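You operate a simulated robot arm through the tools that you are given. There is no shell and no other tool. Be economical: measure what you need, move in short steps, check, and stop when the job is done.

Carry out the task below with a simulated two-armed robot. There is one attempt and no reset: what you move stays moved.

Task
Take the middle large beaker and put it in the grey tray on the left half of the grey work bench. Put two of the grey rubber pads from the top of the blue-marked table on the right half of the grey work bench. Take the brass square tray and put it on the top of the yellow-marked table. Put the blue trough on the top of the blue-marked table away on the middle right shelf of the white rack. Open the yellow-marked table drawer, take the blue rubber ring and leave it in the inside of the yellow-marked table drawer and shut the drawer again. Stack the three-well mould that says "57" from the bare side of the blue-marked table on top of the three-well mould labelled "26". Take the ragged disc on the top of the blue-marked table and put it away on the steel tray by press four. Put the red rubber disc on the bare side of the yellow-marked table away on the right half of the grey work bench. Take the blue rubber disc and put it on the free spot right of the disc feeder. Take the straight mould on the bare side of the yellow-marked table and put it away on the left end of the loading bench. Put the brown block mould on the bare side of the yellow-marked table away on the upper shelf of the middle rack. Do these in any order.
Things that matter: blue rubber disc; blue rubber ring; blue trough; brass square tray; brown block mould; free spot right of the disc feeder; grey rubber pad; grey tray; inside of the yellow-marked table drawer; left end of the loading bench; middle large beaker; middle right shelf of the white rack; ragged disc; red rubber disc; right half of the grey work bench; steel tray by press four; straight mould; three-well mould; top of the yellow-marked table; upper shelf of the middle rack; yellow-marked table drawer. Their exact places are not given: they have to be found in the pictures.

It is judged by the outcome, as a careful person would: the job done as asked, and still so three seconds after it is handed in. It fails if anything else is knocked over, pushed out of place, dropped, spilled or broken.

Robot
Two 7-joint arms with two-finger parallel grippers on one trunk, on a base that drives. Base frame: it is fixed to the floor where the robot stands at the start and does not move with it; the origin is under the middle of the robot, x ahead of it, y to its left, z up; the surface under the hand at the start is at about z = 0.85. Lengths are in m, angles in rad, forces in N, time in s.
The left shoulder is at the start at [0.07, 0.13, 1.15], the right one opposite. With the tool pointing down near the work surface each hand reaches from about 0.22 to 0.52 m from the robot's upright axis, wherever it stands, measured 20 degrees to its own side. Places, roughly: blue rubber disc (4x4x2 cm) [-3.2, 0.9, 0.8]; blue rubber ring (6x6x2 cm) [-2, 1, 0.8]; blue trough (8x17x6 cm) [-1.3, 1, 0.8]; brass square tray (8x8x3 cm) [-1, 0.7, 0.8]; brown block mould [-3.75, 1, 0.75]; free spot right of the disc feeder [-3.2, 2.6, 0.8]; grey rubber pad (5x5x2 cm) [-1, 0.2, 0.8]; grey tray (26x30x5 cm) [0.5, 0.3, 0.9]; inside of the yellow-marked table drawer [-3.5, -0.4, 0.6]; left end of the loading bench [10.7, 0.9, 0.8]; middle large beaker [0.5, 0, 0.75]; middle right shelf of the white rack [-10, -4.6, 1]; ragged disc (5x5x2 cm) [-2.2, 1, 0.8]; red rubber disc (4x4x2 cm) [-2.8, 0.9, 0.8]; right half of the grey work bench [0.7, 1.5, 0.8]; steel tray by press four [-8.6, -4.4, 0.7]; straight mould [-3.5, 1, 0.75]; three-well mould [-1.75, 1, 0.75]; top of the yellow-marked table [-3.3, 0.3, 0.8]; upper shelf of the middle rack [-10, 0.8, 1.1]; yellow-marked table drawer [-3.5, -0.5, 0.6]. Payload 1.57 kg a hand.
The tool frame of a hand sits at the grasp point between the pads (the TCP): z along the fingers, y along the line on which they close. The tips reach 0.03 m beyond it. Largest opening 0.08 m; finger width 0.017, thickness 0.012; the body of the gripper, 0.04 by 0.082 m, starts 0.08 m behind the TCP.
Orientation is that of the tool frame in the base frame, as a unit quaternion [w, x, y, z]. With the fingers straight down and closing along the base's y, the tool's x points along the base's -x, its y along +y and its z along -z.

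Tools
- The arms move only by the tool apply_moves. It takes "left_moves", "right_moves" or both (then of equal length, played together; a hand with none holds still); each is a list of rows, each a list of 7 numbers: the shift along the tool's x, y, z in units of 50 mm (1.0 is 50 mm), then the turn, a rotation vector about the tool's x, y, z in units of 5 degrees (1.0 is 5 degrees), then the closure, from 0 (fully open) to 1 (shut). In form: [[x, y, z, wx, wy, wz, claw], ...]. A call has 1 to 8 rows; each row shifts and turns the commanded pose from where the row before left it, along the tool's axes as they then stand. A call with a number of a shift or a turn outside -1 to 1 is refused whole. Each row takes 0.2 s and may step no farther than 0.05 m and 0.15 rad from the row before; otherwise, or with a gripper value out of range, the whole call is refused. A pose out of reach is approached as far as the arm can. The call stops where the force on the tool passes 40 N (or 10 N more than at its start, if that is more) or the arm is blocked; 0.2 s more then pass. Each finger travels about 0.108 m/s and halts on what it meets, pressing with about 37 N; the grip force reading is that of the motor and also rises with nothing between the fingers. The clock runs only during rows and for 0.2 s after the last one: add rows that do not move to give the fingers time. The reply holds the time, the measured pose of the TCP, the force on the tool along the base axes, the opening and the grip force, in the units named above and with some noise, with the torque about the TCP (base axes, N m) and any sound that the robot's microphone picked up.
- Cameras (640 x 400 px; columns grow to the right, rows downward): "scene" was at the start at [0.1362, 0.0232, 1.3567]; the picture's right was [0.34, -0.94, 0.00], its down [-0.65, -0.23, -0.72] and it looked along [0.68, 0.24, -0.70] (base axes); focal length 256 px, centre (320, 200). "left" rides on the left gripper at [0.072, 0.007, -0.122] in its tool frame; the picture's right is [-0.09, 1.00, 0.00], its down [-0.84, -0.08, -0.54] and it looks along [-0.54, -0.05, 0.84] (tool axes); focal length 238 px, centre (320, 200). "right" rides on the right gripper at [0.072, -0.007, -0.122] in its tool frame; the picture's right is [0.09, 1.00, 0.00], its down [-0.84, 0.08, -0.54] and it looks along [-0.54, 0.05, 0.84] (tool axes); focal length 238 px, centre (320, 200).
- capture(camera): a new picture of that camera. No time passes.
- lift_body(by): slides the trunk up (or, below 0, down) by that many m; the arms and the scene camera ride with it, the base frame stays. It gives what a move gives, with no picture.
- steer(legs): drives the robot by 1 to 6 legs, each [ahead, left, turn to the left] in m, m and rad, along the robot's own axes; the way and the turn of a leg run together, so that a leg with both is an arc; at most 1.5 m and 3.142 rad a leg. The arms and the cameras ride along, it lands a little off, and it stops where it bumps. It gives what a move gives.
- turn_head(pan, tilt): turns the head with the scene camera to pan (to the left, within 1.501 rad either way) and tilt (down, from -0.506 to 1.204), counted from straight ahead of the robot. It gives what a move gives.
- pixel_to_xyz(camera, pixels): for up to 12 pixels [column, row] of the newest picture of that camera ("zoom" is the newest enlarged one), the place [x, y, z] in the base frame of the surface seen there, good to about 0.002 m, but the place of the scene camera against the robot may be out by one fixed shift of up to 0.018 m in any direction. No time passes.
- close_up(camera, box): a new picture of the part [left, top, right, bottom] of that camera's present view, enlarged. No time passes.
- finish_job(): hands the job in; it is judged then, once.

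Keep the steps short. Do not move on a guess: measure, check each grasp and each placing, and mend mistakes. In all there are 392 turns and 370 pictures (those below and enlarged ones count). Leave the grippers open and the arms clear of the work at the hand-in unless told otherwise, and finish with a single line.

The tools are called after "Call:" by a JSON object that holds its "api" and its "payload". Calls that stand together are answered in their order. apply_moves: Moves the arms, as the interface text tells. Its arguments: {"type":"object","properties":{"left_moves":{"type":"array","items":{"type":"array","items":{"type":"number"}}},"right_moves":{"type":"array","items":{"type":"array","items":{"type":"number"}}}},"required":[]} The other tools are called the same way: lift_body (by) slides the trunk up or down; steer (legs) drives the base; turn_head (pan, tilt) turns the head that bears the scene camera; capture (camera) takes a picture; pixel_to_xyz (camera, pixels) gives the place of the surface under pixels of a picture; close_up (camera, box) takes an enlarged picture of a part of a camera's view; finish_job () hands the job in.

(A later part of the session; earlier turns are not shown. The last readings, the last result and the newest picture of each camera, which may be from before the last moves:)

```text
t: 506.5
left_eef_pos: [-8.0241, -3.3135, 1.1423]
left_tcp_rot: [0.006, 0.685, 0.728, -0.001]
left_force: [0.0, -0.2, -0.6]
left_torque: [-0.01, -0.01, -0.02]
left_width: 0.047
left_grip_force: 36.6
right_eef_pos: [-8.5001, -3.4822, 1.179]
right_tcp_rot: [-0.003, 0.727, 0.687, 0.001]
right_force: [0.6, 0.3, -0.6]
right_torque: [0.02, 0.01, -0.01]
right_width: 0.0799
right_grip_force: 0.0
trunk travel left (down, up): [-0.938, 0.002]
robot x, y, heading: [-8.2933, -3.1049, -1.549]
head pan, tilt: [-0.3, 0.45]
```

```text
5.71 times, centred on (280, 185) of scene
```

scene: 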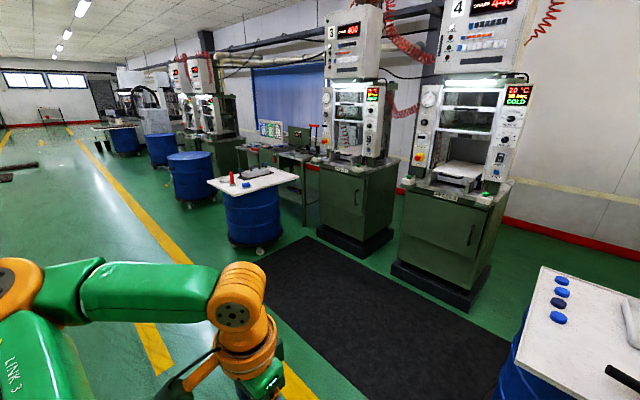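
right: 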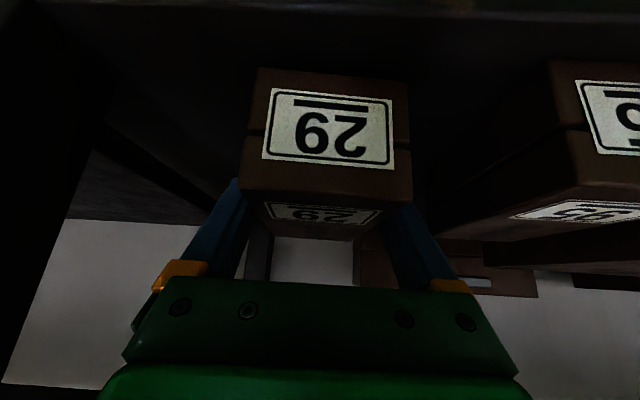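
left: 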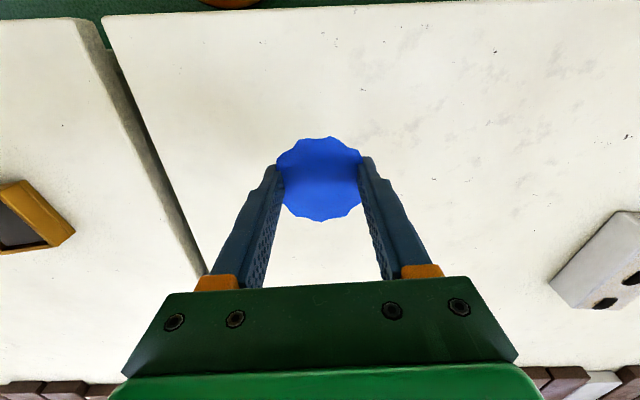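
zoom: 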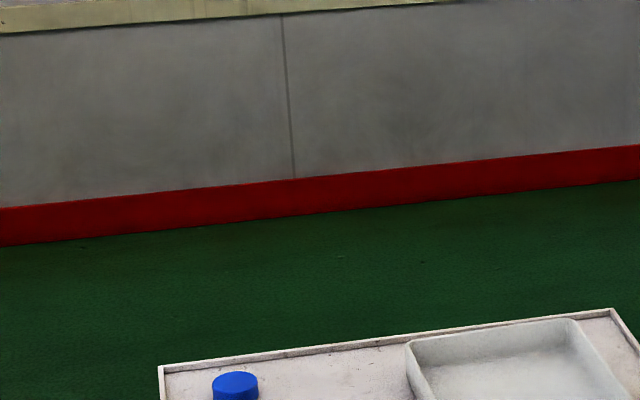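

The boards are trolley tops; the only real tray is the light steel one at about (-8.665,-4.57) on press four's board. It's best reached from the west side, so I drive there and face east.

Call:
{"api": "steer", "payload": {"legs": [[0, -0.95, 0], [0, 0, 1.55]]}}

Call:
{"api": "turn_head", "payload": {"pan": -1.0, "tilt": 0.5}}

Call:
{"api": "capture", "payload": {"camera": "scene"}}

```text
t: 515.2
left_eef_pos: [-9.0407, -2.856, 1.1423]
left_tcp_rot: [0.005, -0.018, 1.0, 0.003]
left_force: [-0.3, 0.0, -0.3]
left_torque: [0.0, 0.03, 0.01]
left_width: 0.0468
left_grip_force: 37.2
right_eef_pos: [-8.8842, -3.3377, 1.1791]
right_tcp_rot: [-0.002, 0.04, 0.999, 0.0]
right_force: [-0.1, -0.1, -0.2]
right_torque: [-0.01, -0.03, 0.01]
right_width: 0.0797
right_grip_force: 0.0
trunk travel left (down, up): [-0.938, 0.002]
robot x, y, heading: [-9.2601, -3.1239, -0.004]
head pan, tilt: [-0.3, 0.45]
```

```text
t: 516.3
left_eef_pos: [-9.0413, -2.8562, 1.1428]
left_tcp_rot: [0.005, -0.017, 1.0, 0.004]
left_force: [0.0, 0.6, -1.2]
left_torque: [0.0, -0.02, 0.01]
left_width: 0.0471
left_grip_force: 37.2
right_eef_pos: [-8.8843, -3.3361, 1.1796]
right_tcp_rot: [-0.003, 0.04, 0.999, -0.001]
right_force: [-0.6, -0.5, 0.2]
right_torque: [-0.01, 0.03, 0.0]
right_width: 0.08
right_grip_force: 0.1
trunk travel left (down, up): [-0.938, 0.002]
robot x, y, heading: [-9.2567, -3.1251, -0.004]
head pan, tilt: [-1.0, 0.499]
```

```text
220 pictures are left
```

scene: 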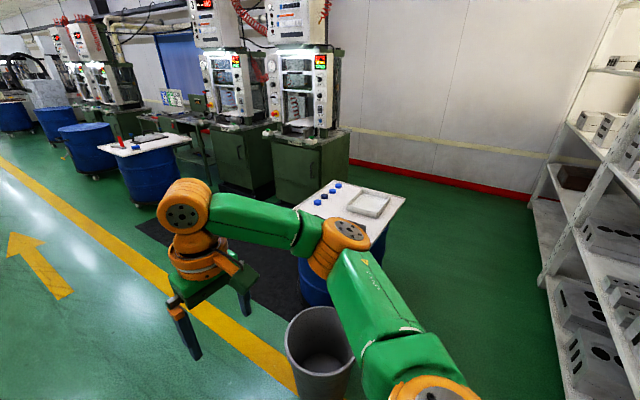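

Call:
{"api": "pixel_to_xyz", "payload": {"camera": "scene", "pixels": [[540, 280], [565, 360], [405, 200], [375, 235], [345, 190], [390, 193], [385, 215], [350, 213], [370, 200], [535, 195], [330, 375]]}}

```text
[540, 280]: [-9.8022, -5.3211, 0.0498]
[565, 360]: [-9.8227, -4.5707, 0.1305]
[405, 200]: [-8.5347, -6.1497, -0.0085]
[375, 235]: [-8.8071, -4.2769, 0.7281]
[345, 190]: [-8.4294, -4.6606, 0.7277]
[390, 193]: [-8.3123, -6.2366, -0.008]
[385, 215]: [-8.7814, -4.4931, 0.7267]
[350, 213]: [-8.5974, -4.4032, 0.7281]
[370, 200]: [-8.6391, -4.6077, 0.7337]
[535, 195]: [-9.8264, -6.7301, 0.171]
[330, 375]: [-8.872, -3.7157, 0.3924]
```

Call:
{"api": "steer", "payload": {"legs": [[-0.03, -1.4, 0], [0.0, -0.28, 0], [0.2, 0, 0]]}}

Call:
{"api": "lift_body", "payload": {"by": -0.2}}

Call:
{"api": "turn_head", "payload": {"pan": 0.3, "tilt": 0.8}}

Call:
{"api": "capture", "payload": {"camera": "scene"}}

Call:
{"api": "capture", "payload": {"camera": "left"}}

```text
t: 526.0
left_eef_pos: [-8.878, -4.5319, 1.1438]
left_tcp_rot: [0.007, -0.018, 1.0, 0.002]
left_force: [0.0, 0.2, -0.3]
left_torque: [0.01, -0.03, -0.03]
left_width: 0.0468
left_grip_force: 36.0
right_eef_pos: [-8.7219, -5.0121, 1.1828]
right_tcp_rot: [0.0, 0.04, 0.999, 0.0]
right_force: [0.0, -0.7, 0.1]
right_torque: [0.01, 0.01, 0.0]
right_width: 0.08
right_grip_force: 0.1
trunk travel left (down, up): [-0.938, 0.002]
robot x, y, heading: [-9.0872, -4.8019, -0.004]
head pan, tilt: [-1.0, 0.499]
```

```text
t: 528.2
left_eef_pos: [-8.8732, -4.5324, 0.9416]
left_tcp_rot: [0.005, -0.018, 1.0, 0.003]
left_force: [-0.2, 0.7, 0.3]
left_torque: [0.02, 0.0, -0.01]
left_width: 0.047
left_grip_force: 36.9
right_eef_pos: [-8.7178, -5.0131, 0.9792]
right_tcp_rot: [-0.003, 0.04, 0.999, 0.0]
right_force: [-0.3, 1.0, 1.0]
right_torque: [-0.05, 0.01, 0.02]
right_width: 0.0802
right_grip_force: 0.0
trunk travel left (down, up): [-0.738, 0.202]
robot x, y, heading: [-9.088, -4.7994, 0.001]
head pan, tilt: [-1.0, 0.499]
```

```text
t: 529.7
left_eef_pos: [-8.8736, -4.5319, 0.9422]
left_tcp_rot: [0.005, -0.017, 1.0, 0.004]
left_force: [0.2, -0.1, -0.1]
left_torque: [0.0, 0.0, 0.03]
left_width: 0.0472
left_grip_force: 36.7
right_eef_pos: [-8.7181, -5.0127, 0.98]
right_tcp_rot: [-0.002, 0.04, 0.999, 0.0]
right_force: [0.5, 0.4, 0.6]
right_torque: [-0.03, 0.0, 0.04]
right_width: 0.0799
right_grip_force: 0.0
trunk travel left (down, up): [-0.738, 0.202]
robot x, y, heading: [-9.0858, -4.7997, 0.003]
head pan, tilt: [0.3, 0.799]
```

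```text
219 pictures are left
```

scene: 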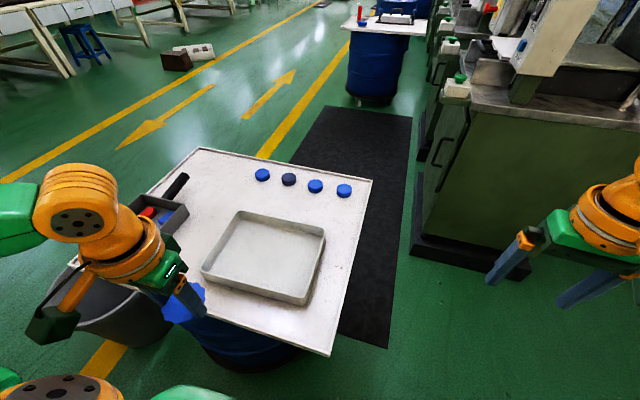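

```text
218 pictures are left
```

left: 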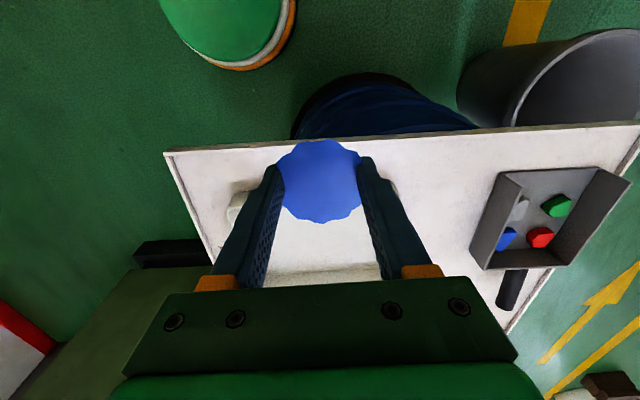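

Call:
{"api": "pixel_to_xyz", "payload": {"camera": "scene", "pixels": [[265, 258], [240, 212], [325, 230], [305, 303], [203, 272], [230, 255], [290, 262]]}}

Call:
{"api": "pixel_to_xyz", "payload": {"camera": "left", "pixels": [[320, 260], [300, 245], [240, 200], [430, 240]]}}

```text
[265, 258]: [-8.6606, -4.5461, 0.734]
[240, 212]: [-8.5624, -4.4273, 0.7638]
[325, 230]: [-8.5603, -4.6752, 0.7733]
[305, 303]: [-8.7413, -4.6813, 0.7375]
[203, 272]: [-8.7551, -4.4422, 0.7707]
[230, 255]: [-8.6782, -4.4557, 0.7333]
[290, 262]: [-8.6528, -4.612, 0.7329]
```

```text
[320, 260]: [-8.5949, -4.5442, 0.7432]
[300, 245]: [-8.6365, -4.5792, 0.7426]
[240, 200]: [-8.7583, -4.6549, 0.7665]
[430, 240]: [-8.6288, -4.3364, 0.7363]
```

Call:
{"api": "steer", "payload": {"legs": [[0.03, 0, 0]]}}

Call:
{"api": "apply_moves", "payload": {"left_moves": [[-0.74, -0.09, 0.1, 0, 0, 0, 1], [-0.74, -0.09, 0.1, 0, 0, 0, 1], [-0.74, -0.09, 0.1, 0, 0, 0, 1], [-0.74, -0.09, 0.1, 0, 0, 0, 1], [-0.74, -0.09, 0.1, 0, 0, 0, 1], [0, 0, 0, 0, 0, 0, 1]]}}

Call:
{"api": "lift_body", "payload": {"by": -0.08}}

Call:
{"api": "capture", "payload": {"camera": "left"}}

Call:
{"api": "capture", "payload": {"camera": "scene"}}

```text
t: 530.5
left_eef_pos: [-8.8458, -4.5314, 0.9448]
left_tcp_rot: [0.006, -0.017, 1.0, 0.003]
left_force: [-1.0, -0.1, 0.5]
left_torque: [-0.01, -0.04, 0.0]
left_width: 0.0467
left_grip_force: 36.7
right_eef_pos: [-8.6905, -5.0123, 0.9809]
right_tcp_rot: [0.0, 0.04, 0.999, 0.0]
right_force: [-1.6, 0.0, 0.7]
right_torque: [-0.01, -0.03, -0.04]
right_width: 0.0798
right_grip_force: 0.1
trunk travel left (down, up): [-0.738, 0.202]
robot x, y, heading: [-9.0571, -4.802, 0.001]
head pan, tilt: [0.3, 0.799]
```

```text
t: 531.9
left_eef_pos: [-8.6646, -4.5464, 0.9202]
left_tcp_rot: [0.005, -0.016, 1.0, 0.003]
left_force: [-0.5, -0.9, -0.2]
left_torque: [-0.04, -0.01, 0.01]
left_width: 0.0468
left_grip_force: 37.6
left hand out of reach, approached as far as the arm can: row 1
right_eef_pos: [-8.6867, -5.0118, 0.9803]
right_tcp_rot: [-0.002, 0.04, 0.999, 0.0]
right_force: [-0.5, -0.3, 0.3]
right_torque: [0.01, 0.03, -0.03]
right_width: 0.0802
right_grip_force: 0.0
trunk travel left (down, up): [-0.738, 0.202]
robot x, y, heading: [-9.0588, -4.8002, -0.005]
head pan, tilt: [0.3, 0.799]
```

```text
t: 533.1
left_eef_pos: [-8.6646, -4.5459, 0.8419]
left_tcp_rot: [0.004, -0.017, 1.0, 0.004]
left_force: [-0.5, 0.5, -0.1]
left_torque: [-0.03, 0.0, 0.02]
left_width: 0.0469
left_grip_force: 36.7
right_eef_pos: [-8.6861, -5.0127, 0.8996]
right_tcp_rot: [-0.003, 0.04, 0.999, 0.0]
right_force: [0.1, 0.4, -0.8]
right_torque: [-0.01, 0.01, -0.03]
right_width: 0.08
right_grip_force: 0.1
trunk travel left (down, up): [-0.658, 0.282]
robot x, y, heading: [-9.0606, -4.7985, -0.01]
head pan, tilt: [0.3, 0.799]
```

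```text
217 pictures are left
```

left: 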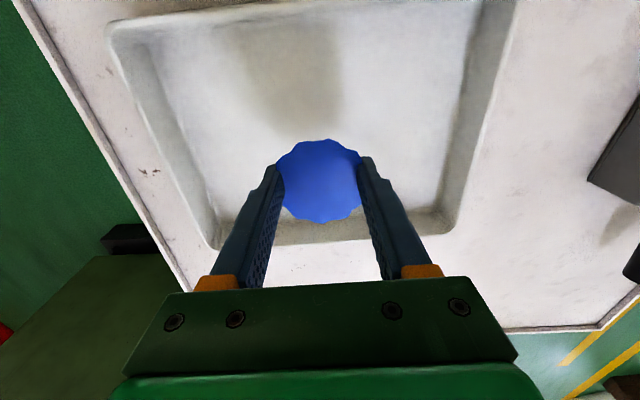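

```text
216 pictures are left
```

scene: 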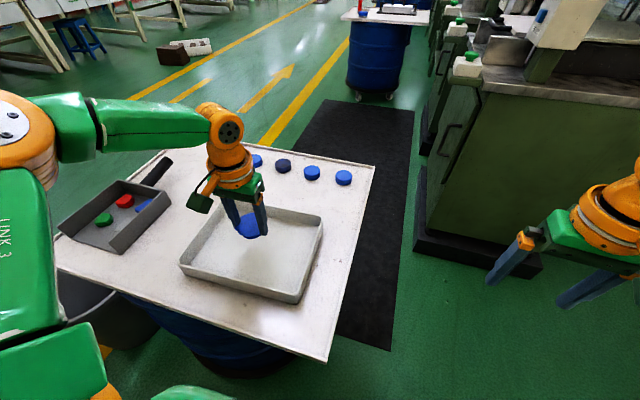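

Call:
{"api": "apply_moves", "payload": {"left_moves": [[0.1, 0, 0.6, 0, 0, 0, 1], [0, 0, 0.6, 0, 0, 0, 1], [0, 0, 0.05, 0, 0, 0, 1], [0, 0, 0, 0, 0, 0, 1]]}}

```text
t: 534.1
left_eef_pos: [-8.6677, -4.5451, 0.7784]
left_tcp_rot: [0.005, -0.017, 1.0, 0.004]
left_force: [-0.8, -0.4, 0.5]
left_torque: [-0.02, -0.03, 0.0]
left_width: 0.0466
left_grip_force: 37.3
right_eef_pos: [-8.6875, -5.0125, 0.899]
right_tcp_rot: [-0.003, 0.04, 0.999, 0.0]
right_force: [-0.1, -0.5, -0.3]
right_torque: [0.0, -0.01, 0.01]
right_width: 0.0798
right_grip_force: 0.0
trunk travel left (down, up): [-0.658, 0.282]
robot x, y, heading: [-9.0602, -4.8021, -0.006]
head pan, tilt: [0.3, 0.799]
```

Call:
{"api": "apply_moves", "payload": {"left_moves": [[0, 0, 0.03, 0, 0, 0, 1], [0, 0, 0, 0, 0, 0, 0], [0, 0, 0, 0, 0, 0, 0], [0, 0, -0.6, 0, 0, 0, 0], [0, 0, -0.8, 0, 0, 0, 0], [0.4, 0, -0.8, 0, 0, 0, 0], [0.4, 0, -0.8, 0, 0, 0, 0], [0, 0, 0, 0, 0, 0, 0]]}}

Call:
{"api": "capture", "payload": {"camera": "scene"}}

```text
t: 535.9
left_eef_pos: [-8.7093, -4.5484, 0.9265]
left_tcp_rot: [0.004, -0.018, 1.0, 0.003]
left_force: [-0.9, 0.9, 0.9]
left_torque: [-0.02, -0.01, -0.02]
left_width: 0.08
left_grip_force: 0.0
right_eef_pos: [-8.6865, -5.0116, 0.8993]
right_tcp_rot: [-0.003, 0.04, 0.999, 0.0]
right_force: [0.6, -0.2, -0.6]
right_torque: [0.0, 0.03, -0.02]
right_width: 0.0802
right_grip_force: 0.1
trunk travel left (down, up): [-0.658, 0.282]
robot x, y, heading: [-9.0563, -4.802, 0.001]
head pan, tilt: [0.3, 0.799]
```

```text
215 pictures are left
```

scene: 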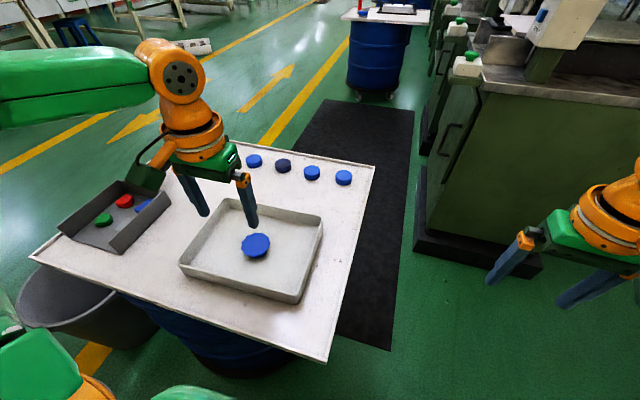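

The ragged disc lies in the steel tray. While here I turn around to study the white rack for the trough.

Call:
{"api": "lift_body", "payload": {"by": 0.2}}

Call:
{"api": "steer", "payload": {"legs": [[0, 0, -3.13]]}}

Call:
{"api": "turn_head", "payload": {"pan": 0.0, "tilt": 0.35}}

Call:
{"api": "capture", "payload": {"camera": "scene"}}

```text
t: 538.0
left_eef_pos: [-8.7104, -4.5477, 1.1277]
left_tcp_rot: [0.005, -0.016, 1.0, 0.003]
left_force: [0.8, 0.3, 0.4]
left_torque: [0.01, 0.02, -0.01]
left_width: 0.08
left_grip_force: 0.0
right_eef_pos: [-8.6875, -5.0129, 1.101]
right_tcp_rot: [-0.003, 0.039, 0.999, 0.0]
right_force: [-1.0, 0.3, 0.5]
right_torque: [0.0, 0.02, 0.0]
right_width: 0.0798
right_grip_force: 0.1
trunk travel left (down, up): [-0.858, 0.082]
robot x, y, heading: [-9.0606, -4.7984, -0.005]
head pan, tilt: [0.3, 0.799]
```

```text
t: 545.8
left_eef_pos: [-9.4123, -5.0428, 1.1276]
left_tcp_rot: [0.003, 1.0, 0.006, -0.005]
left_force: [-1.2, 0.7, -0.8]
left_torque: [-0.01, 0.04, 0.0]
left_width: 0.0803
left_grip_force: 0.0
right_eef_pos: [-9.4251, -4.5777, 1.0999]
right_tcp_rot: [0.0, 0.999, -0.052, 0.002]
right_force: [0.4, 0.2, -0.2]
right_torque: [0.0, 0.01, -0.01]
right_width: 0.0799
right_grip_force: 0.1
trunk travel left (down, up): [-0.858, 0.082]
robot x, y, heading: [-9.0586, -4.7988, 3.114]
head pan, tilt: [0.3, 0.799]
```

```text
t: 546.7
left_eef_pos: [-9.4115, -5.044, 1.1268]
left_tcp_rot: [0.004, 1.0, 0.007, -0.005]
left_force: [-0.4, -0.5, -0.1]
left_torque: [0.01, -0.01, 0.0]
left_width: 0.08
left_grip_force: 0.1
right_eef_pos: [-9.4256, -4.5779, 1.1005]
right_tcp_rot: [0.0, 0.999, -0.051, 0.003]
right_force: [-1.2, 0.1, -0.1]
right_torque: [-0.04, -0.02, -0.03]
right_width: 0.0801
right_grip_force: 0.0
trunk travel left (down, up): [-0.858, 0.082]
robot x, y, heading: [-9.0584, -4.7985, 3.115]
head pan, tilt: [0.0, 0.351]
```

```text
214 pictures are left
```

scene: 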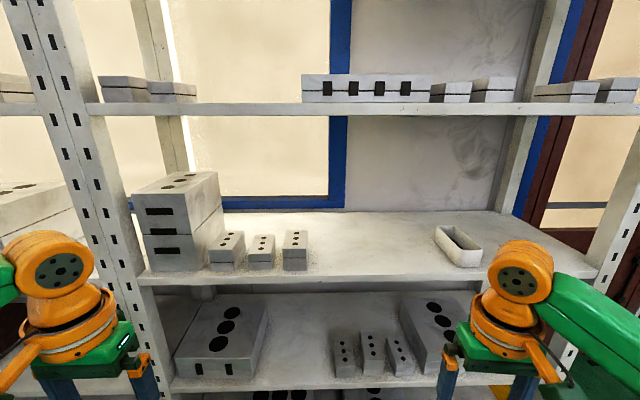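

Call:
{"api": "pixel_to_xyz", "payload": {"camera": "scene", "pixels": [[370, 275], [370, 262], [380, 240], [300, 265], [460, 262], [440, 240], [520, 265], [330, 250], [145, 280], [595, 275], [370, 108], [370, 215]]}}

```text
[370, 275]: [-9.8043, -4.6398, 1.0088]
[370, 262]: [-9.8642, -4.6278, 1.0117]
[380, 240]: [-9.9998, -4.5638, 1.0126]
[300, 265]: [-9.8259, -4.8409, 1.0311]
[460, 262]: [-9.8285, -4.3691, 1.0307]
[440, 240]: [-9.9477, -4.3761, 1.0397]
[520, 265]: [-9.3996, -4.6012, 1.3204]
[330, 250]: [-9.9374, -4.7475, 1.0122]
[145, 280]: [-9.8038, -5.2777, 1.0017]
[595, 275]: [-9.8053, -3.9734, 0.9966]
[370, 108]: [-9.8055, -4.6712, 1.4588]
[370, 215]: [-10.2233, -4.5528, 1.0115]
```

The middle right shelf is at z≈1.02, front x≈-9.805, with a free stretch from y -4.80 to -4.42 (beside a white trough). Now I return to the blue table for the trough.

Call:
{"api": "steer", "payload": {"legs": [[0.21, 0, 0], [0, -1.5, 0], [0, -0.4, 0], [0, 0, 1.6], [0, 0.93, 0], [-1.5, 0, 0]]}}

Call:
{"api": "steer", "payload": {"legs": [[-1.5, 0, 0], [-1.5, 0, 0], [0, 1.5, 0], [0, 1.5, 0], [0, 1.5, 0], [0, 1.5, 0]]}}

```text
t: 573.0
left_eef_pos: [-8.0321, -1.7304, 1.1259]
left_tcp_rot: [0.005, 0.697, 0.717, -0.001]
left_force: [0.0, 0.7, 0.5]
left_torque: [0.05, -0.02, 0.02]
left_width: 0.08
left_grip_force: 0.1
right_eef_pos: [-8.4971, -1.749, 1.0991]
right_tcp_rot: [-0.002, 0.737, 0.676, 0.002]
right_force: [0.4, -0.1, -0.4]
right_torque: [-0.03, 0.03, -0.02]
right_width: 0.0801
right_grip_force: 0.0
trunk travel left (down, up): [-0.858, 0.082]
robot x, y, heading: [-8.2837, -1.3764, -1.573]
head pan, tilt: [0.0, 0.351]
```

```text
t: 615.5
left_eef_pos: [-2.0264, 1.2773, 1.1275]
left_tcp_rot: [0.006, 0.691, 0.723, -0.002]
left_force: [-0.5, -0.6, 0.3]
left_torque: [0.02, -0.01, -0.01]
left_width: 0.0799
left_grip_force: 0.1
right_eef_pos: [-2.4886, 1.2489, 1.0999]
right_tcp_rot: [-0.002, 0.731, 0.682, 0.002]
right_force: [0.6, 0.3, -0.2]
right_torque: [-0.03, 0.01, 0.03]
right_width: 0.0801
right_grip_force: 0.1
trunk travel left (down, up): [-0.858, 0.082]
robot x, y, heading: [-2.283, 1.6255, -1.567]
head pan, tilt: [0.0, 0.351]
```

Call:
{"api": "steer", "payload": {"legs": [[0.1, 0.66, 0]]}}

Call:
{"api": "lift_body", "payload": {"by": -0.1}}

Call:
{"api": "turn_head", "payload": {"pan": 0.3, "tilt": 0.8}}

Call:
{"api": "capture", "payload": {"camera": "left"}}

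Call:
{"api": "close_up", "payload": {"camera": "scene", "box": [200, 150, 440, 300]}}

```text
t: 619.2
left_eef_pos: [-1.3572, 1.1851, 1.1281]
left_tcp_rot: [0.006, 0.689, 0.724, -0.001]
left_force: [-0.5, -0.1, -0.1]
left_torque: [0.0, 0.0, -0.02]
left_width: 0.0799
left_grip_force: 0.0
right_eef_pos: [-1.8217, 1.1568, 1.0992]
right_tcp_rot: [-0.002, 0.73, 0.683, 0.003]
right_force: [0.1, -0.8, -0.1]
right_torque: [-0.02, 0.01, 0.0]
right_width: 0.08
right_grip_force: 0.1
trunk travel left (down, up): [-0.858, 0.082]
robot x, y, heading: [-1.6122, 1.5266, -1.556]
head pan, tilt: [0.0, 0.351]
```

```text
t: 620.5
left_eef_pos: [-1.3555, 1.1849, 1.0276]
left_tcp_rot: [0.007, 0.69, 0.724, -0.001]
left_force: [0.0, -0.2, 0.9]
left_torque: [-0.01, 0.01, 0.01]
left_width: 0.0797
left_grip_force: 0.1
right_eef_pos: [-1.8204, 1.1569, 1.0]
right_tcp_rot: [-0.001, 0.73, 0.683, 0.002]
right_force: [-0.1, 0.6, -0.5]
right_torque: [-0.03, 0.04, 0.01]
right_width: 0.08
right_grip_force: 0.1
trunk travel left (down, up): [-0.758, 0.182]
robot x, y, heading: [-1.6122, 1.5283, -1.558]
head pan, tilt: [0.0, 0.351]
```

```text
t: 621.5
left_eef_pos: [-1.356, 1.1848, 1.0279]
left_tcp_rot: [0.006, 0.69, 0.724, -0.001]
left_force: [0.1, 0.5, -0.2]
left_torque: [0.02, 0.01, 0.0]
left_width: 0.08
left_grip_force: 0.0
right_eef_pos: [-1.8214, 1.156, 1.0001]
right_tcp_rot: [-0.003, 0.73, 0.683, 0.001]
right_force: [0.2, -0.4, -0.2]
right_torque: [0.0, 0.0, 0.0]
right_width: 0.08
right_grip_force: 0.2
trunk travel left (down, up): [-0.758, 0.182]
robot x, y, heading: [-1.6141, 1.529, -1.562]
head pan, tilt: [0.3, 0.799]
```

```text
213 pictures are left
```

left: 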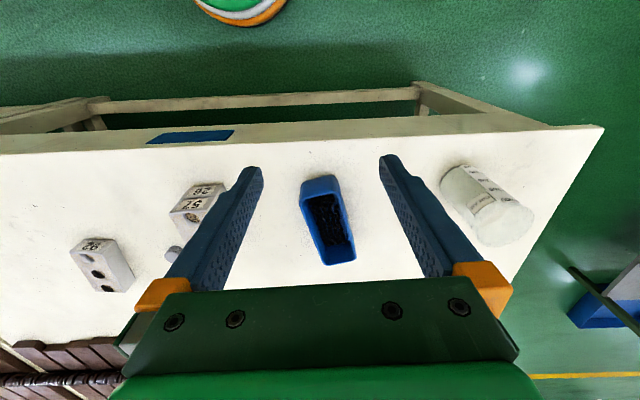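

```text
2.67 times, centred on (320, 225) of scene
```

zoom: 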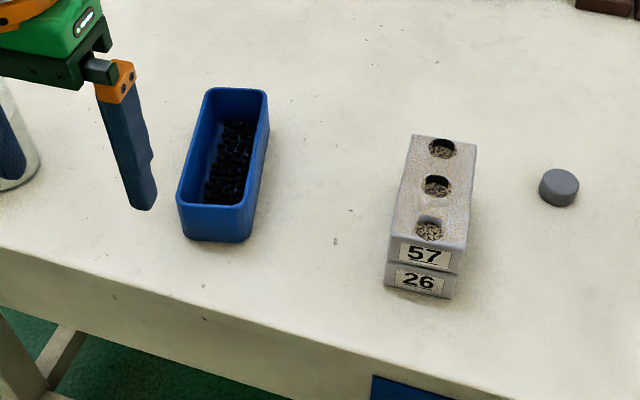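

Call:
{"api": "close_up", "payload": {"camera": "left", "box": [280, 165, 376, 275]}}

Call:
{"api": "pixel_to_xyz", "payload": {"camera": "zoom", "pixels": [[150, 190], [210, 370], [275, 145], [330, 290], [195, 130], [280, 380], [230, 100], [180, 270], [305, 230], [245, 250], [200, 120], [260, 120]]}}

```text
3.64 times, centred on (328, 220) of left
```

zoom: 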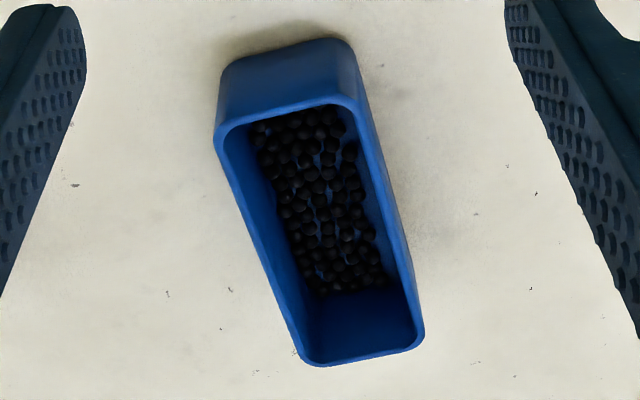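

```text
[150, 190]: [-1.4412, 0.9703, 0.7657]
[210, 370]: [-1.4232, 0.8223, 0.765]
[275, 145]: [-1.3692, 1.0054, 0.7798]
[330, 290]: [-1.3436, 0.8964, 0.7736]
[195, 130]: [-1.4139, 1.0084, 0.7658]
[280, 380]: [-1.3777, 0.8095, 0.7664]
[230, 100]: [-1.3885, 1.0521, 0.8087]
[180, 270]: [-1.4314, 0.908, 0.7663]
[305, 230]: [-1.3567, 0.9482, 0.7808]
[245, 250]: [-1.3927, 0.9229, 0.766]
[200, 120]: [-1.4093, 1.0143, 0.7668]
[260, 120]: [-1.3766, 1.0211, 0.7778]
```

Call:
{"api": "pixel_to_xyz", "payload": {"camera": "zoom", "pixels": [[221, 145], [242, 200], [270, 275], [296, 345], [365, 120], [385, 190], [402, 250], [418, 325], [290, 112], [365, 355], [250, 120], [340, 103]]}}

```text
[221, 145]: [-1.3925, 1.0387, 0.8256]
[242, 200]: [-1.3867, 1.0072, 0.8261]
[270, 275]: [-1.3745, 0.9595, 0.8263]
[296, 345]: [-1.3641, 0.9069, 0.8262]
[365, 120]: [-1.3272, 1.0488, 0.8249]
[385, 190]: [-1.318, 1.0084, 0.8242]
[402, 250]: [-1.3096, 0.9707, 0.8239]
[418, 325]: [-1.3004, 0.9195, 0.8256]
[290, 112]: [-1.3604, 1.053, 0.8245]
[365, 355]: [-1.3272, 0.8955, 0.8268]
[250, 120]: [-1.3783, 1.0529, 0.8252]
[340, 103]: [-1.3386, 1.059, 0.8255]
```

Trough rim: centre (-1.343,0.975), about 68 mm wide, turned 12°, rim z 0.826, filled with black granules. It fits between the fingers, so I'll grip it at its middle and keep it level.

Call:
{"api": "steer", "payload": {"legs": [[0.13, 0, 0]]}}

Call:
{"api": "lift_body", "payload": {"by": -0.08}}

Call:
{"api": "apply_moves", "payload": {"left_moves": [[-0.5, 0.1, 0, 0, 0, -0.6, 0], [-0.5, 0.1, 0, 0, 0, -0.6, 0], [-0.5, 0.1, 0, 0, 0, -0.6, 0], [0, 0, 0, 0, 0, 0, 0]]}}

Call:
{"api": "capture", "payload": {"camera": "left"}}

```text
t: 622.7
left_eef_pos: [-1.3552, 1.0583, 1.0273]
left_tcp_rot: [0.007, 0.69, 0.724, -0.002]
left_force: [0.3, 1.4, 0.2]
left_torque: [0.0, -0.02, 0.01]
left_width: 0.08
left_grip_force: 0.0
right_eef_pos: [-1.8196, 1.0287, 0.9994]
right_tcp_rot: [-0.001, 0.731, 0.682, 0.002]
right_force: [-0.5, 0.3, 0.1]
right_torque: [0.0, -0.06, 0.0]
right_width: 0.0798
right_grip_force: 0.1
trunk travel left (down, up): [-0.758, 0.182]
robot x, y, heading: [-1.6115, 1.401, -1.557]
head pan, tilt: [0.3, 0.799]
```

```text
t: 623.9
left_eef_pos: [-1.3541, 1.0543, 0.9475]
left_tcp_rot: [0.006, 0.69, 0.724, -0.001]
left_force: [1.0, -0.8, 0.0]
left_torque: [0.0, 0.01, 0.0]
left_width: 0.0797
left_grip_force: 0.0
right_eef_pos: [-1.8202, 1.0252, 0.9196]
right_tcp_rot: [-0.002, 0.731, 0.683, 0.001]
right_force: [0.3, 1.0, 0.3]
right_torque: [-0.04, 0.01, -0.01]
right_width: 0.0799
right_grip_force: 0.0
trunk travel left (down, up): [-0.678, 0.262]
robot x, y, heading: [-1.6083, 1.4029, -1.557]
head pan, tilt: [0.3, 0.799]
```

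```text
t: 624.9
left_eef_pos: [-1.3333, 0.9812, 0.948]
left_tcp_rot: [0.005, 0.631, 0.776, -0.001]
left_force: [0.2, -0.3, -0.1]
left_torque: [-0.01, 0.0, 0.01]
left_width: 0.0803
left_grip_force: 0.0
right_eef_pos: [-1.8195, 1.0273, 0.9195]
right_tcp_rot: [-0.001, 0.731, 0.683, 0.002]
right_force: [0.0, 1.1, 0.2]
right_torque: [0.0, 0.01, 0.01]
right_width: 0.0802
right_grip_force: 0.0
trunk travel left (down, up): [-0.678, 0.262]
robot x, y, heading: [-1.6129, 1.3994, -1.563]
head pan, tilt: [0.3, 0.799]
```

```text
210 pictures are left
```

left: 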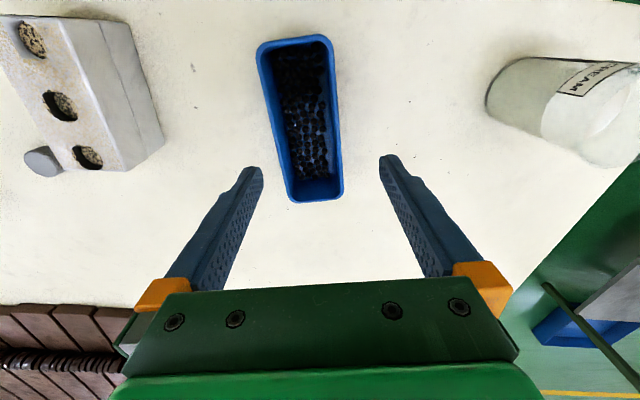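

Call:
{"api": "pixel_to_xyz", "payload": {"camera": "left", "pixels": [[258, 60], [266, 100], [277, 150], [287, 192], [332, 52], [336, 95], [339, 140], [342, 185], [295, 40], [315, 198]]}}

```text
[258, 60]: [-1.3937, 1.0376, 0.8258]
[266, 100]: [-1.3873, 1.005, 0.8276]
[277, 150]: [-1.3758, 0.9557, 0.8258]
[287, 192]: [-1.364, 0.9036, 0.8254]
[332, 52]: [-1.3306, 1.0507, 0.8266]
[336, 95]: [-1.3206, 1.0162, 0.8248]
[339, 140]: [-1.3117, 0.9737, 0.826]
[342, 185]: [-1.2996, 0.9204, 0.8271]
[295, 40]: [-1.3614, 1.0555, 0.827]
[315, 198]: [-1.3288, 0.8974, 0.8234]
```

Call:
{"api": "apply_moves", "payload": {"left_moves": [[-0.04, -0.28, 0.4, 0, 0, 0, 0], [0, 0, 0.6, 0, 0, 0, 0], [0, 0, 0.6, 0, 0, 0, 0], [0, 0, 0, 0, 0, 0, 0]]}}

Call:
{"api": "capture", "payload": {"camera": "left"}}

```text
t: 625.9
left_eef_pos: [-1.3462, 0.9775, 0.8675]
left_tcp_rot: [0.005, 0.631, 0.775, -0.002]
left_force: [0.2, -0.2, -0.8]
left_torque: [-0.02, 0.0, 0.02]
left_width: 0.0804
left_grip_force: 0.0
right_eef_pos: [-1.818, 1.0268, 0.9196]
right_tcp_rot: [-0.002, 0.731, 0.682, 0.002]
right_force: [0.0, -0.5, 0.4]
right_torque: [0.0, 0.02, -0.02]
right_width: 0.0802
right_grip_force: 0.2
trunk travel left (down, up): [-0.678, 0.262]
robot x, y, heading: [-1.6126, 1.3994, -1.564]
head pan, tilt: [0.3, 0.799]
```

```text
209 pictures are left
```

left: 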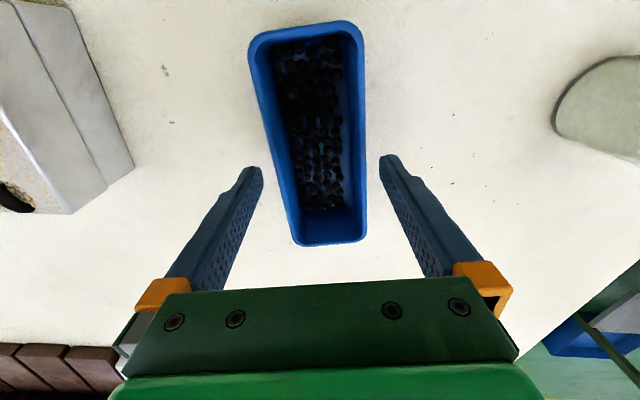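

Call:
{"api": "apply_moves", "payload": {"left_moves": [[0, 0, 0.5, 0, 0, 0, 0], [0, 0, 0.55, 0, 0, 0, 0], [0, 0, 0, 0, 0, 0, 1], [0, 0, 0, 0, 0, 0, 1], [0, 0, -0.2, 0, 0, 0, 1], [0, 0, -0.4, 0, 0, 0, 1], [0, 0, -0.4, 0, 0, 0, 1], [0, 0, 0, 0, 0, 0, 1]]}}

Call:
{"api": "capture", "payload": {"camera": "left"}}

Call:
{"api": "capture", "payload": {"camera": "scene"}}

```text
t: 627.7
left_eef_pos: [-1.344, 0.9753, 0.8661]
left_tcp_rot: [0.005, 0.631, 0.775, -0.001]
left_force: [0.7, -0.2, -0.5]
left_torque: [0.03, -0.02, 0.02]
left_width: 0.0694
left_grip_force: 36.8
right_eef_pos: [-1.8192, 1.0259, 0.9192]
right_tcp_rot: [-0.002, 0.731, 0.683, 0.001]
right_force: [0.4, 0.1, -0.4]
right_torque: [0.03, -0.01, -0.01]
right_width: 0.0798
right_grip_force: 0.0
trunk travel left (down, up): [-0.678, 0.262]
robot x, y, heading: [-1.6109, 1.4002, -1.565]
head pan, tilt: [0.3, 0.799]
```

```text
208 pictures are left
```

left: 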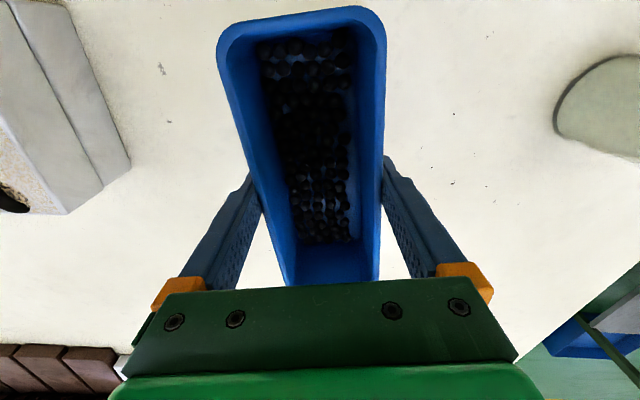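

```text
207 pictures are left
```

scene: 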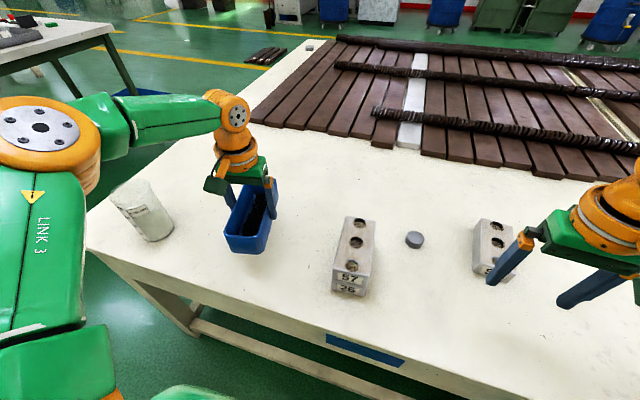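

The trough is held level. I raise the trunk and carry it west along the aisle.

Call:
{"api": "lift_body", "payload": {"by": 0.2}}

Call:
{"api": "steer", "payload": {"legs": [[-0.25, 0, 0], [0, -1.5, 0], [0, -1.5, 0], [0, -1.5, 0], [0, -1.5, 0], [0, -0.7, 0]]}}

Call:
{"api": "capture", "payload": {"camera": "left"}}

```text
t: 629.9
left_eef_pos: [-1.3452, 0.976, 1.0663]
left_tcp_rot: [0.006, 0.631, 0.776, -0.001]
left_force: [0.3, -0.7, -0.8]
left_torque: [0.02, 0.03, 0.02]
left_width: 0.0695
left_grip_force: 36.7
right_eef_pos: [-1.8192, 1.0271, 1.1196]
right_tcp_rot: [-0.003, 0.731, 0.683, 0.001]
right_force: [0.4, 0.2, 0.7]
right_torque: [0.01, 0.0, -0.01]
right_width: 0.08
right_grip_force: 0.0
trunk travel left (down, up): [-0.878, 0.062]
robot x, y, heading: [-1.6119, 1.4007, -1.557]
head pan, tilt: [0.3, 0.799]
```

```text
t: 663.2
left_eef_pos: [-8.0445, 1.1357, 1.0644]
left_tcp_rot: [0.005, 0.63, 0.776, -0.002]
left_force: [0.2, 0.1, -1.5]
left_torque: [0.03, 0.01, -0.02]
left_width: 0.0696
left_grip_force: 36.8
right_eef_pos: [-8.5183, 1.1853, 1.1195]
right_tcp_rot: [-0.002, 0.73, 0.683, 0.001]
right_force: [0.2, -0.3, -0.6]
right_torque: [0.05, 0.04, 0.03]
right_width: 0.08
right_grip_force: 0.1
trunk travel left (down, up): [-0.878, 0.062]
robot x, y, heading: [-8.3133, 1.5609, -1.56]
head pan, tilt: [0.3, 0.799]
```

```text
206 pictures are left
```

left: 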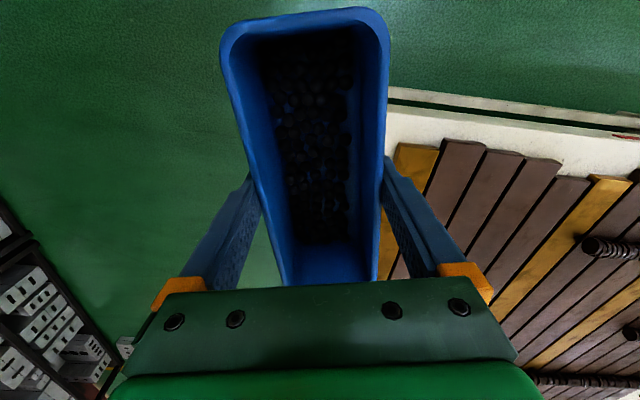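

Call:
{"api": "steer", "payload": {"legs": [[1.5, -0.09, 0], [1.5, 0, 0], [1.45, 0, 0], [0, -0.87, 0], [1.45, 0, 0]]}}

Call:
{"api": "capture", "payload": {"camera": "left"}}

```text
refused: leg 1 is longer than a leg can be; nothing moved
```

```text
205 pictures are left
```

left: 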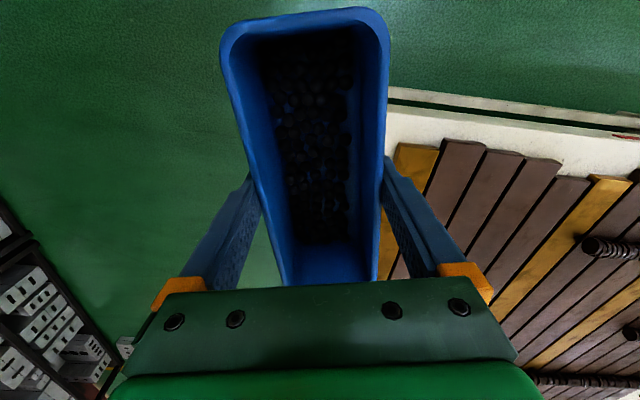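

Call:
{"api": "steer", "payload": {"legs": [[1.45, -0.09, 0], [1.5, 0, 0], [1.5, 0, 0], [0, -0.87, 0], [1.45, 0, 0]]}}

Call:
{"api": "turn_head", "payload": {"pan": 0, "tilt": 0.6}}

Call:
{"api": "capture", "payload": {"camera": "scene"}}

```text
t: 695.5
left_eef_pos: [-8.9931, -4.7663, 1.0653]
left_tcp_rot: [0.006, 0.638, 0.77, -0.001]
left_force: [0.3, -0.7, -0.6]
left_torque: [0.0, -0.01, -0.01]
left_width: 0.0695
left_grip_force: 37.0
right_eef_pos: [-9.465, -4.7097, 1.1199]
right_tcp_rot: [-0.002, 0.736, 0.677, 0.002]
right_force: [-0.6, 0.8, 0.2]
right_torque: [0.0, 0.01, -0.02]
right_width: 0.08
right_grip_force: 0.1
trunk travel left (down, up): [-0.878, 0.062]
robot x, y, heading: [-9.2495, -4.3438, -1.581]
head pan, tilt: [0.3, 0.799]
```

```text
t: 696.3
left_eef_pos: [-8.9917, -4.768, 1.0656]
left_tcp_rot: [0.005, 0.638, 0.77, -0.001]
left_force: [-0.6, 0.7, -0.7]
left_torque: [0.02, -0.01, 0.0]
left_width: 0.0694
left_grip_force: 36.7
right_eef_pos: [-9.4667, -4.7103, 1.1194]
right_tcp_rot: [-0.002, 0.736, 0.677, 0.002]
right_force: [0.1, -0.8, 0.1]
right_torque: [0.03, -0.01, -0.02]
right_width: 0.08
right_grip_force: 0.1
trunk travel left (down, up): [-0.878, 0.062]
robot x, y, heading: [-9.2502, -4.3442, -1.58]
head pan, tilt: [0.0, 0.6]
```

```text
204 pictures are left
```

scene: 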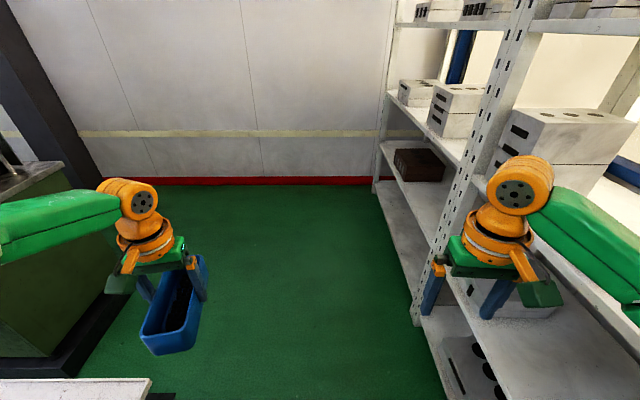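

Call:
{"api": "steer", "payload": {"legs": [[0, 0.14, 0], [0, 0, -1.565]]}}

Call:
{"api": "turn_head", "payload": {"pan": 0.25, "tilt": 0.5}}

Call:
{"api": "capture", "payload": {"camera": "scene"}}

Call:
{"api": "capture", "payload": {"camera": "left"}}

```text
t: 701.5
left_eef_pos: [-9.5357, -4.6033, 1.0652]
left_tcp_rot: [0.003, 0.995, 0.097, -0.005]
left_force: [-0.1, -0.2, -1.4]
left_torque: [0.03, 0.01, 0.02]
left_width: 0.0694
left_grip_force: 37.1
right_eef_pos: [-9.4816, -4.1296, 1.1206]
right_tcp_rot: [-0.002, 0.999, -0.037, 0.002]
right_force: [0.7, -0.2, -0.7]
right_torque: [-0.02, -0.01, -0.02]
right_width: 0.0802
right_grip_force: 0.0
trunk travel left (down, up): [-0.878, 0.062]
robot x, y, heading: [-9.1089, -4.3393, -3.141]
head pan, tilt: [0.0, 0.6]
```

```text
t: 702.2
left_eef_pos: [-9.5364, -4.603, 1.0654]
left_tcp_rot: [0.003, 0.995, 0.097, -0.005]
left_force: [1.1, 0.8, -0.5]
left_torque: [0.02, 0.05, 0.0]
left_width: 0.0695
left_grip_force: 36.7
right_eef_pos: [-9.4806, -4.1284, 1.1208]
right_tcp_rot: [0.0, 0.999, -0.037, 0.002]
right_force: [0.1, 0.6, -0.2]
right_torque: [-0.01, -0.01, 0.01]
right_width: 0.0801
right_grip_force: 0.0
trunk travel left (down, up): [-0.878, 0.062]
robot x, y, heading: [-9.1054, -4.3427, -3.144]
head pan, tilt: [0.25, 0.499]
```

```text
203 pictures are left
```

scene: 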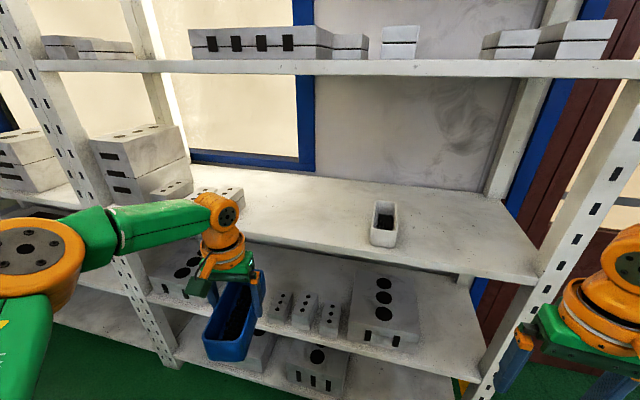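

```text
202 pictures are left
```

left: 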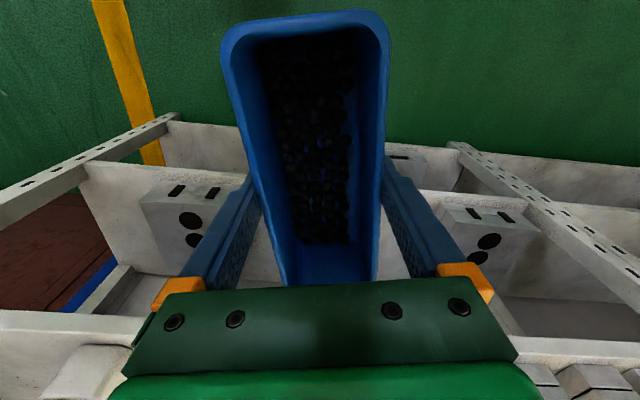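

I raise the trunk 6 cm (trough bottom above the shelf) and pull the right hand back, then approach the shelf.

Call:
{"api": "lift_body", "payload": {"by": 0.06}}

Call:
{"api": "apply_moves", "payload": {"right_moves": [[0.7, 0, 0, 0, 0, 0, 0], [0.7, 0, 0, 0, 0, 0, 0], [0.7, 0, 0, 0, 0, 0, 0], [0, 0, 0, 0, 0, 0, 0]]}}

Call:
{"api": "steer", "payload": {"legs": [[0.2, 0, 0]]}}

Call:
{"api": "capture", "payload": {"camera": "scene"}}

Call:
{"api": "capture", "payload": {"camera": "left"}}

```text
t: 703.2
left_eef_pos: [-9.5363, -4.6033, 1.1248]
left_tcp_rot: [0.003, 0.995, 0.098, -0.005]
left_force: [-0.8, 0.0, -1.2]
left_torque: [-0.03, 0.04, -0.01]
left_width: 0.0694
left_grip_force: 36.8
right_eef_pos: [-9.4824, -4.1281, 1.1791]
right_tcp_rot: [0.001, 0.999, -0.038, 0.002]
right_force: [0.6, 0.4, 0.6]
right_torque: [-0.02, 0.01, 0.03]
right_width: 0.0801
right_grip_force: 0.1
trunk travel left (down, up): [-0.938, 0.002]
robot x, y, heading: [-9.1103, -4.3399, -3.139]
head pan, tilt: [0.25, 0.499]
```

```text
t: 704.2
left_eef_pos: [-9.5381, -4.6034, 1.1255]
left_tcp_rot: [0.003, 0.995, 0.097, -0.006]
left_force: [-0.7, 0.0, -0.6]
left_torque: [0.0, 0.01, -0.02]
left_width: 0.0697
left_grip_force: 36.8
right_eef_pos: [-9.3771, -4.1365, 1.1805]
right_tcp_rot: [-0.001, 0.999, -0.039, 0.003]
right_force: [-0.8, 0.4, 0.4]
right_torque: [-0.01, 0.04, -0.01]
right_width: 0.0799
right_grip_force: 0.0
trunk travel left (down, up): [-0.938, 0.002]
robot x, y, heading: [-9.1073, -4.3401, -3.135]
head pan, tilt: [0.25, 0.499]
```

```text
t: 705.8
left_eef_pos: [-9.7332, -4.6029, 1.1281]
left_tcp_rot: [0.001, 0.995, 0.098, -0.007]
left_force: [0.5, 0.2, -1.7]
left_torque: [-0.03, 0.05, -0.02]
left_width: 0.0695
left_grip_force: 37.7
right_eef_pos: [-9.5736, -4.1351, 1.1808]
right_tcp_rot: [0.001, 0.999, -0.039, 0.001]
right_force: [-0.1, 0.0, -0.4]
right_torque: [0.01, 0.0, 0.02]
right_width: 0.08
right_grip_force: 0.1
trunk travel left (down, up): [-0.938, 0.002]
robot x, y, heading: [-9.3095, -4.3379, -3.134]
head pan, tilt: [0.25, 0.499]
```

```text
201 pictures are left
```

scene: 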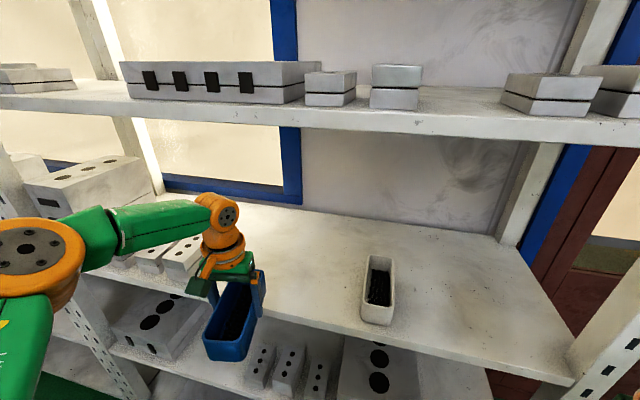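

```text
200 pictures are left
```

left: 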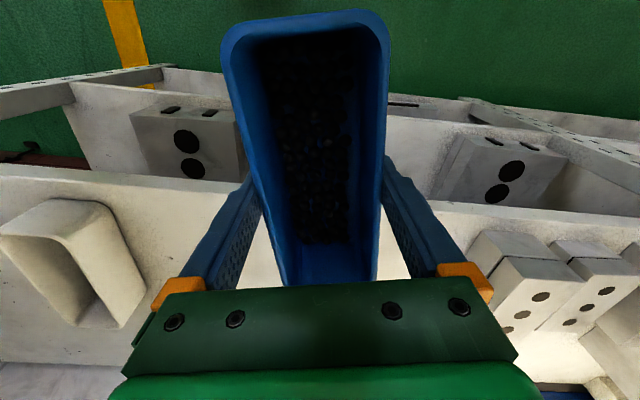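

Call:
{"api": "pixel_to_xyz", "payload": {"camera": "left", "pixels": [[140, 300], [135, 270], [80, 200], [480, 240], [470, 250], [200, 192], [420, 205], [450, 215], [250, 280], [400, 270]]}}

Call:
{"api": "pixel_to_xyz", "payload": {"camera": "scene", "pixels": [[300, 125], [300, 105], [230, 200], [220, 250], [265, 205], [400, 130], [240, 265], [300, 290]]}}

```text
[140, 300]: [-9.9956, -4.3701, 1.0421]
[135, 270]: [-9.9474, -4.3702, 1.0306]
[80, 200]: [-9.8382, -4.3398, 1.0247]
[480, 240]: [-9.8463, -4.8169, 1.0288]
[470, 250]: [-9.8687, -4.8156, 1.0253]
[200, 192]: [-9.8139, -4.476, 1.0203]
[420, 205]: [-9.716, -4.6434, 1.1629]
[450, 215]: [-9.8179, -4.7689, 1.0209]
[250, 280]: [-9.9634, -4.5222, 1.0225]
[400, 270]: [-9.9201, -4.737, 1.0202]
```

```text
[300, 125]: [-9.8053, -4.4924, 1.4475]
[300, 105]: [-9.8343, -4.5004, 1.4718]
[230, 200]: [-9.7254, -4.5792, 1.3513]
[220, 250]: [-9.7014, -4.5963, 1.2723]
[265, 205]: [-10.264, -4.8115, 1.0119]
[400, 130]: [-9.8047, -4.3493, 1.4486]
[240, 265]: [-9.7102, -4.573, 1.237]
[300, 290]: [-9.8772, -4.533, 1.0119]
```

Call:
{"api": "apply_moves", "payload": {"right_moves": [[0.4, -0.3, 0.6, 0, 0, 0, 0], [0.2, -0.3, 0.6, 0, 0, 0, 0], [0, 0, 0, 0, 0, 0, 0]]}}

Call:
{"api": "steer", "payload": {"legs": [[0.155, 0, 0]]}}

Call:
{"api": "apply_moves", "payload": {"left_moves": [[-0.3, 0, 0.2, 0, 0, 0, 1], [-0.2, 0, 0.3, 0, 0, 0, 1], [0, 0, 0.3, 0, 0, 0, 1], [0, 0, 0, 0, 0, 0, 1]]}}

Call:
{"api": "capture", "payload": {"camera": "scene"}}

```text
t: 706.6
left_eef_pos: [-9.7379, -4.6022, 1.1259]
left_tcp_rot: [0.003, 0.995, 0.098, -0.004]
left_force: [-0.5, -0.2, -1.0]
left_torque: [0.02, 0.0, -0.04]
left_width: 0.0692
left_grip_force: 36.9
right_eef_pos: [-9.5444, -4.1085, 1.1199]
right_tcp_rot: [-0.001, 0.999, -0.037, 0.003]
right_force: [-0.1, -0.1, 0.2]
right_torque: [0.0, 0.0, 0.0]
right_width: 0.0799
right_grip_force: 0.1
trunk travel left (down, up): [-0.938, 0.002]
robot x, y, heading: [-9.3102, -4.3378, -3.144]
head pan, tilt: [0.25, 0.499]
```

```text
t: 708.0
left_eef_pos: [-9.8882, -4.603, 1.1267]
left_tcp_rot: [0.002, 0.995, 0.098, -0.006]
left_force: [1.4, -0.3, -1.2]
left_torque: [-0.03, -0.02, -0.01]
left_width: 0.0694
left_grip_force: 36.9
right_eef_pos: [-9.6942, -4.1084, 1.1217]
right_tcp_rot: [0.0, 0.999, -0.037, 0.001]
right_force: [-0.7, -0.3, 0.2]
right_torque: [0.03, 0.0, -0.01]
right_width: 0.0798
right_grip_force: 0.0
trunk travel left (down, up): [-0.938, 0.002]
robot x, y, heading: [-9.4637, -4.3436, -3.142]
head pan, tilt: [0.25, 0.499]
```

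```text
t: 709.0
left_eef_pos: [-9.9108, -4.6096, 1.0858]
left_tcp_rot: [0.002, 0.995, 0.098, -0.007]
left_force: [0.0, 0.4, -1.1]
left_torque: [-0.01, 0.0, 0.0]
left_width: 0.0693
left_grip_force: 37.6
left hand out of reach, approached as far as the arm can: row 3
right_eef_pos: [-9.6985, -4.108, 1.1199]
right_tcp_rot: [0.0, 0.999, -0.037, 0.002]
right_force: [0.3, -0.5, 0.4]
right_torque: [0.02, -0.01, 0.02]
right_width: 0.0799
right_grip_force: 0.1
trunk travel left (down, up): [-0.938, 0.002]
robot x, y, heading: [-9.4652, -4.3375, -3.139]
head pan, tilt: [0.25, 0.499]
```

```text
199 pictures are left
```

scene: 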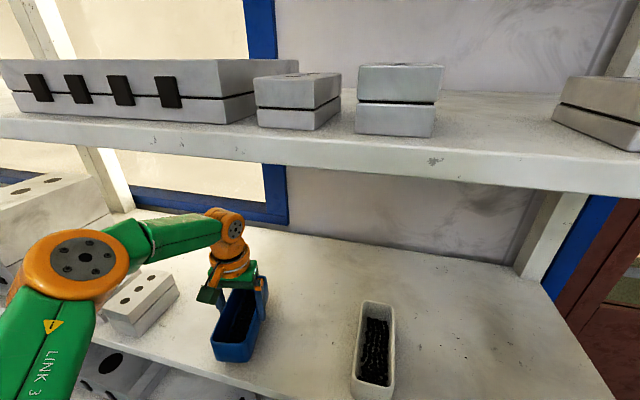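

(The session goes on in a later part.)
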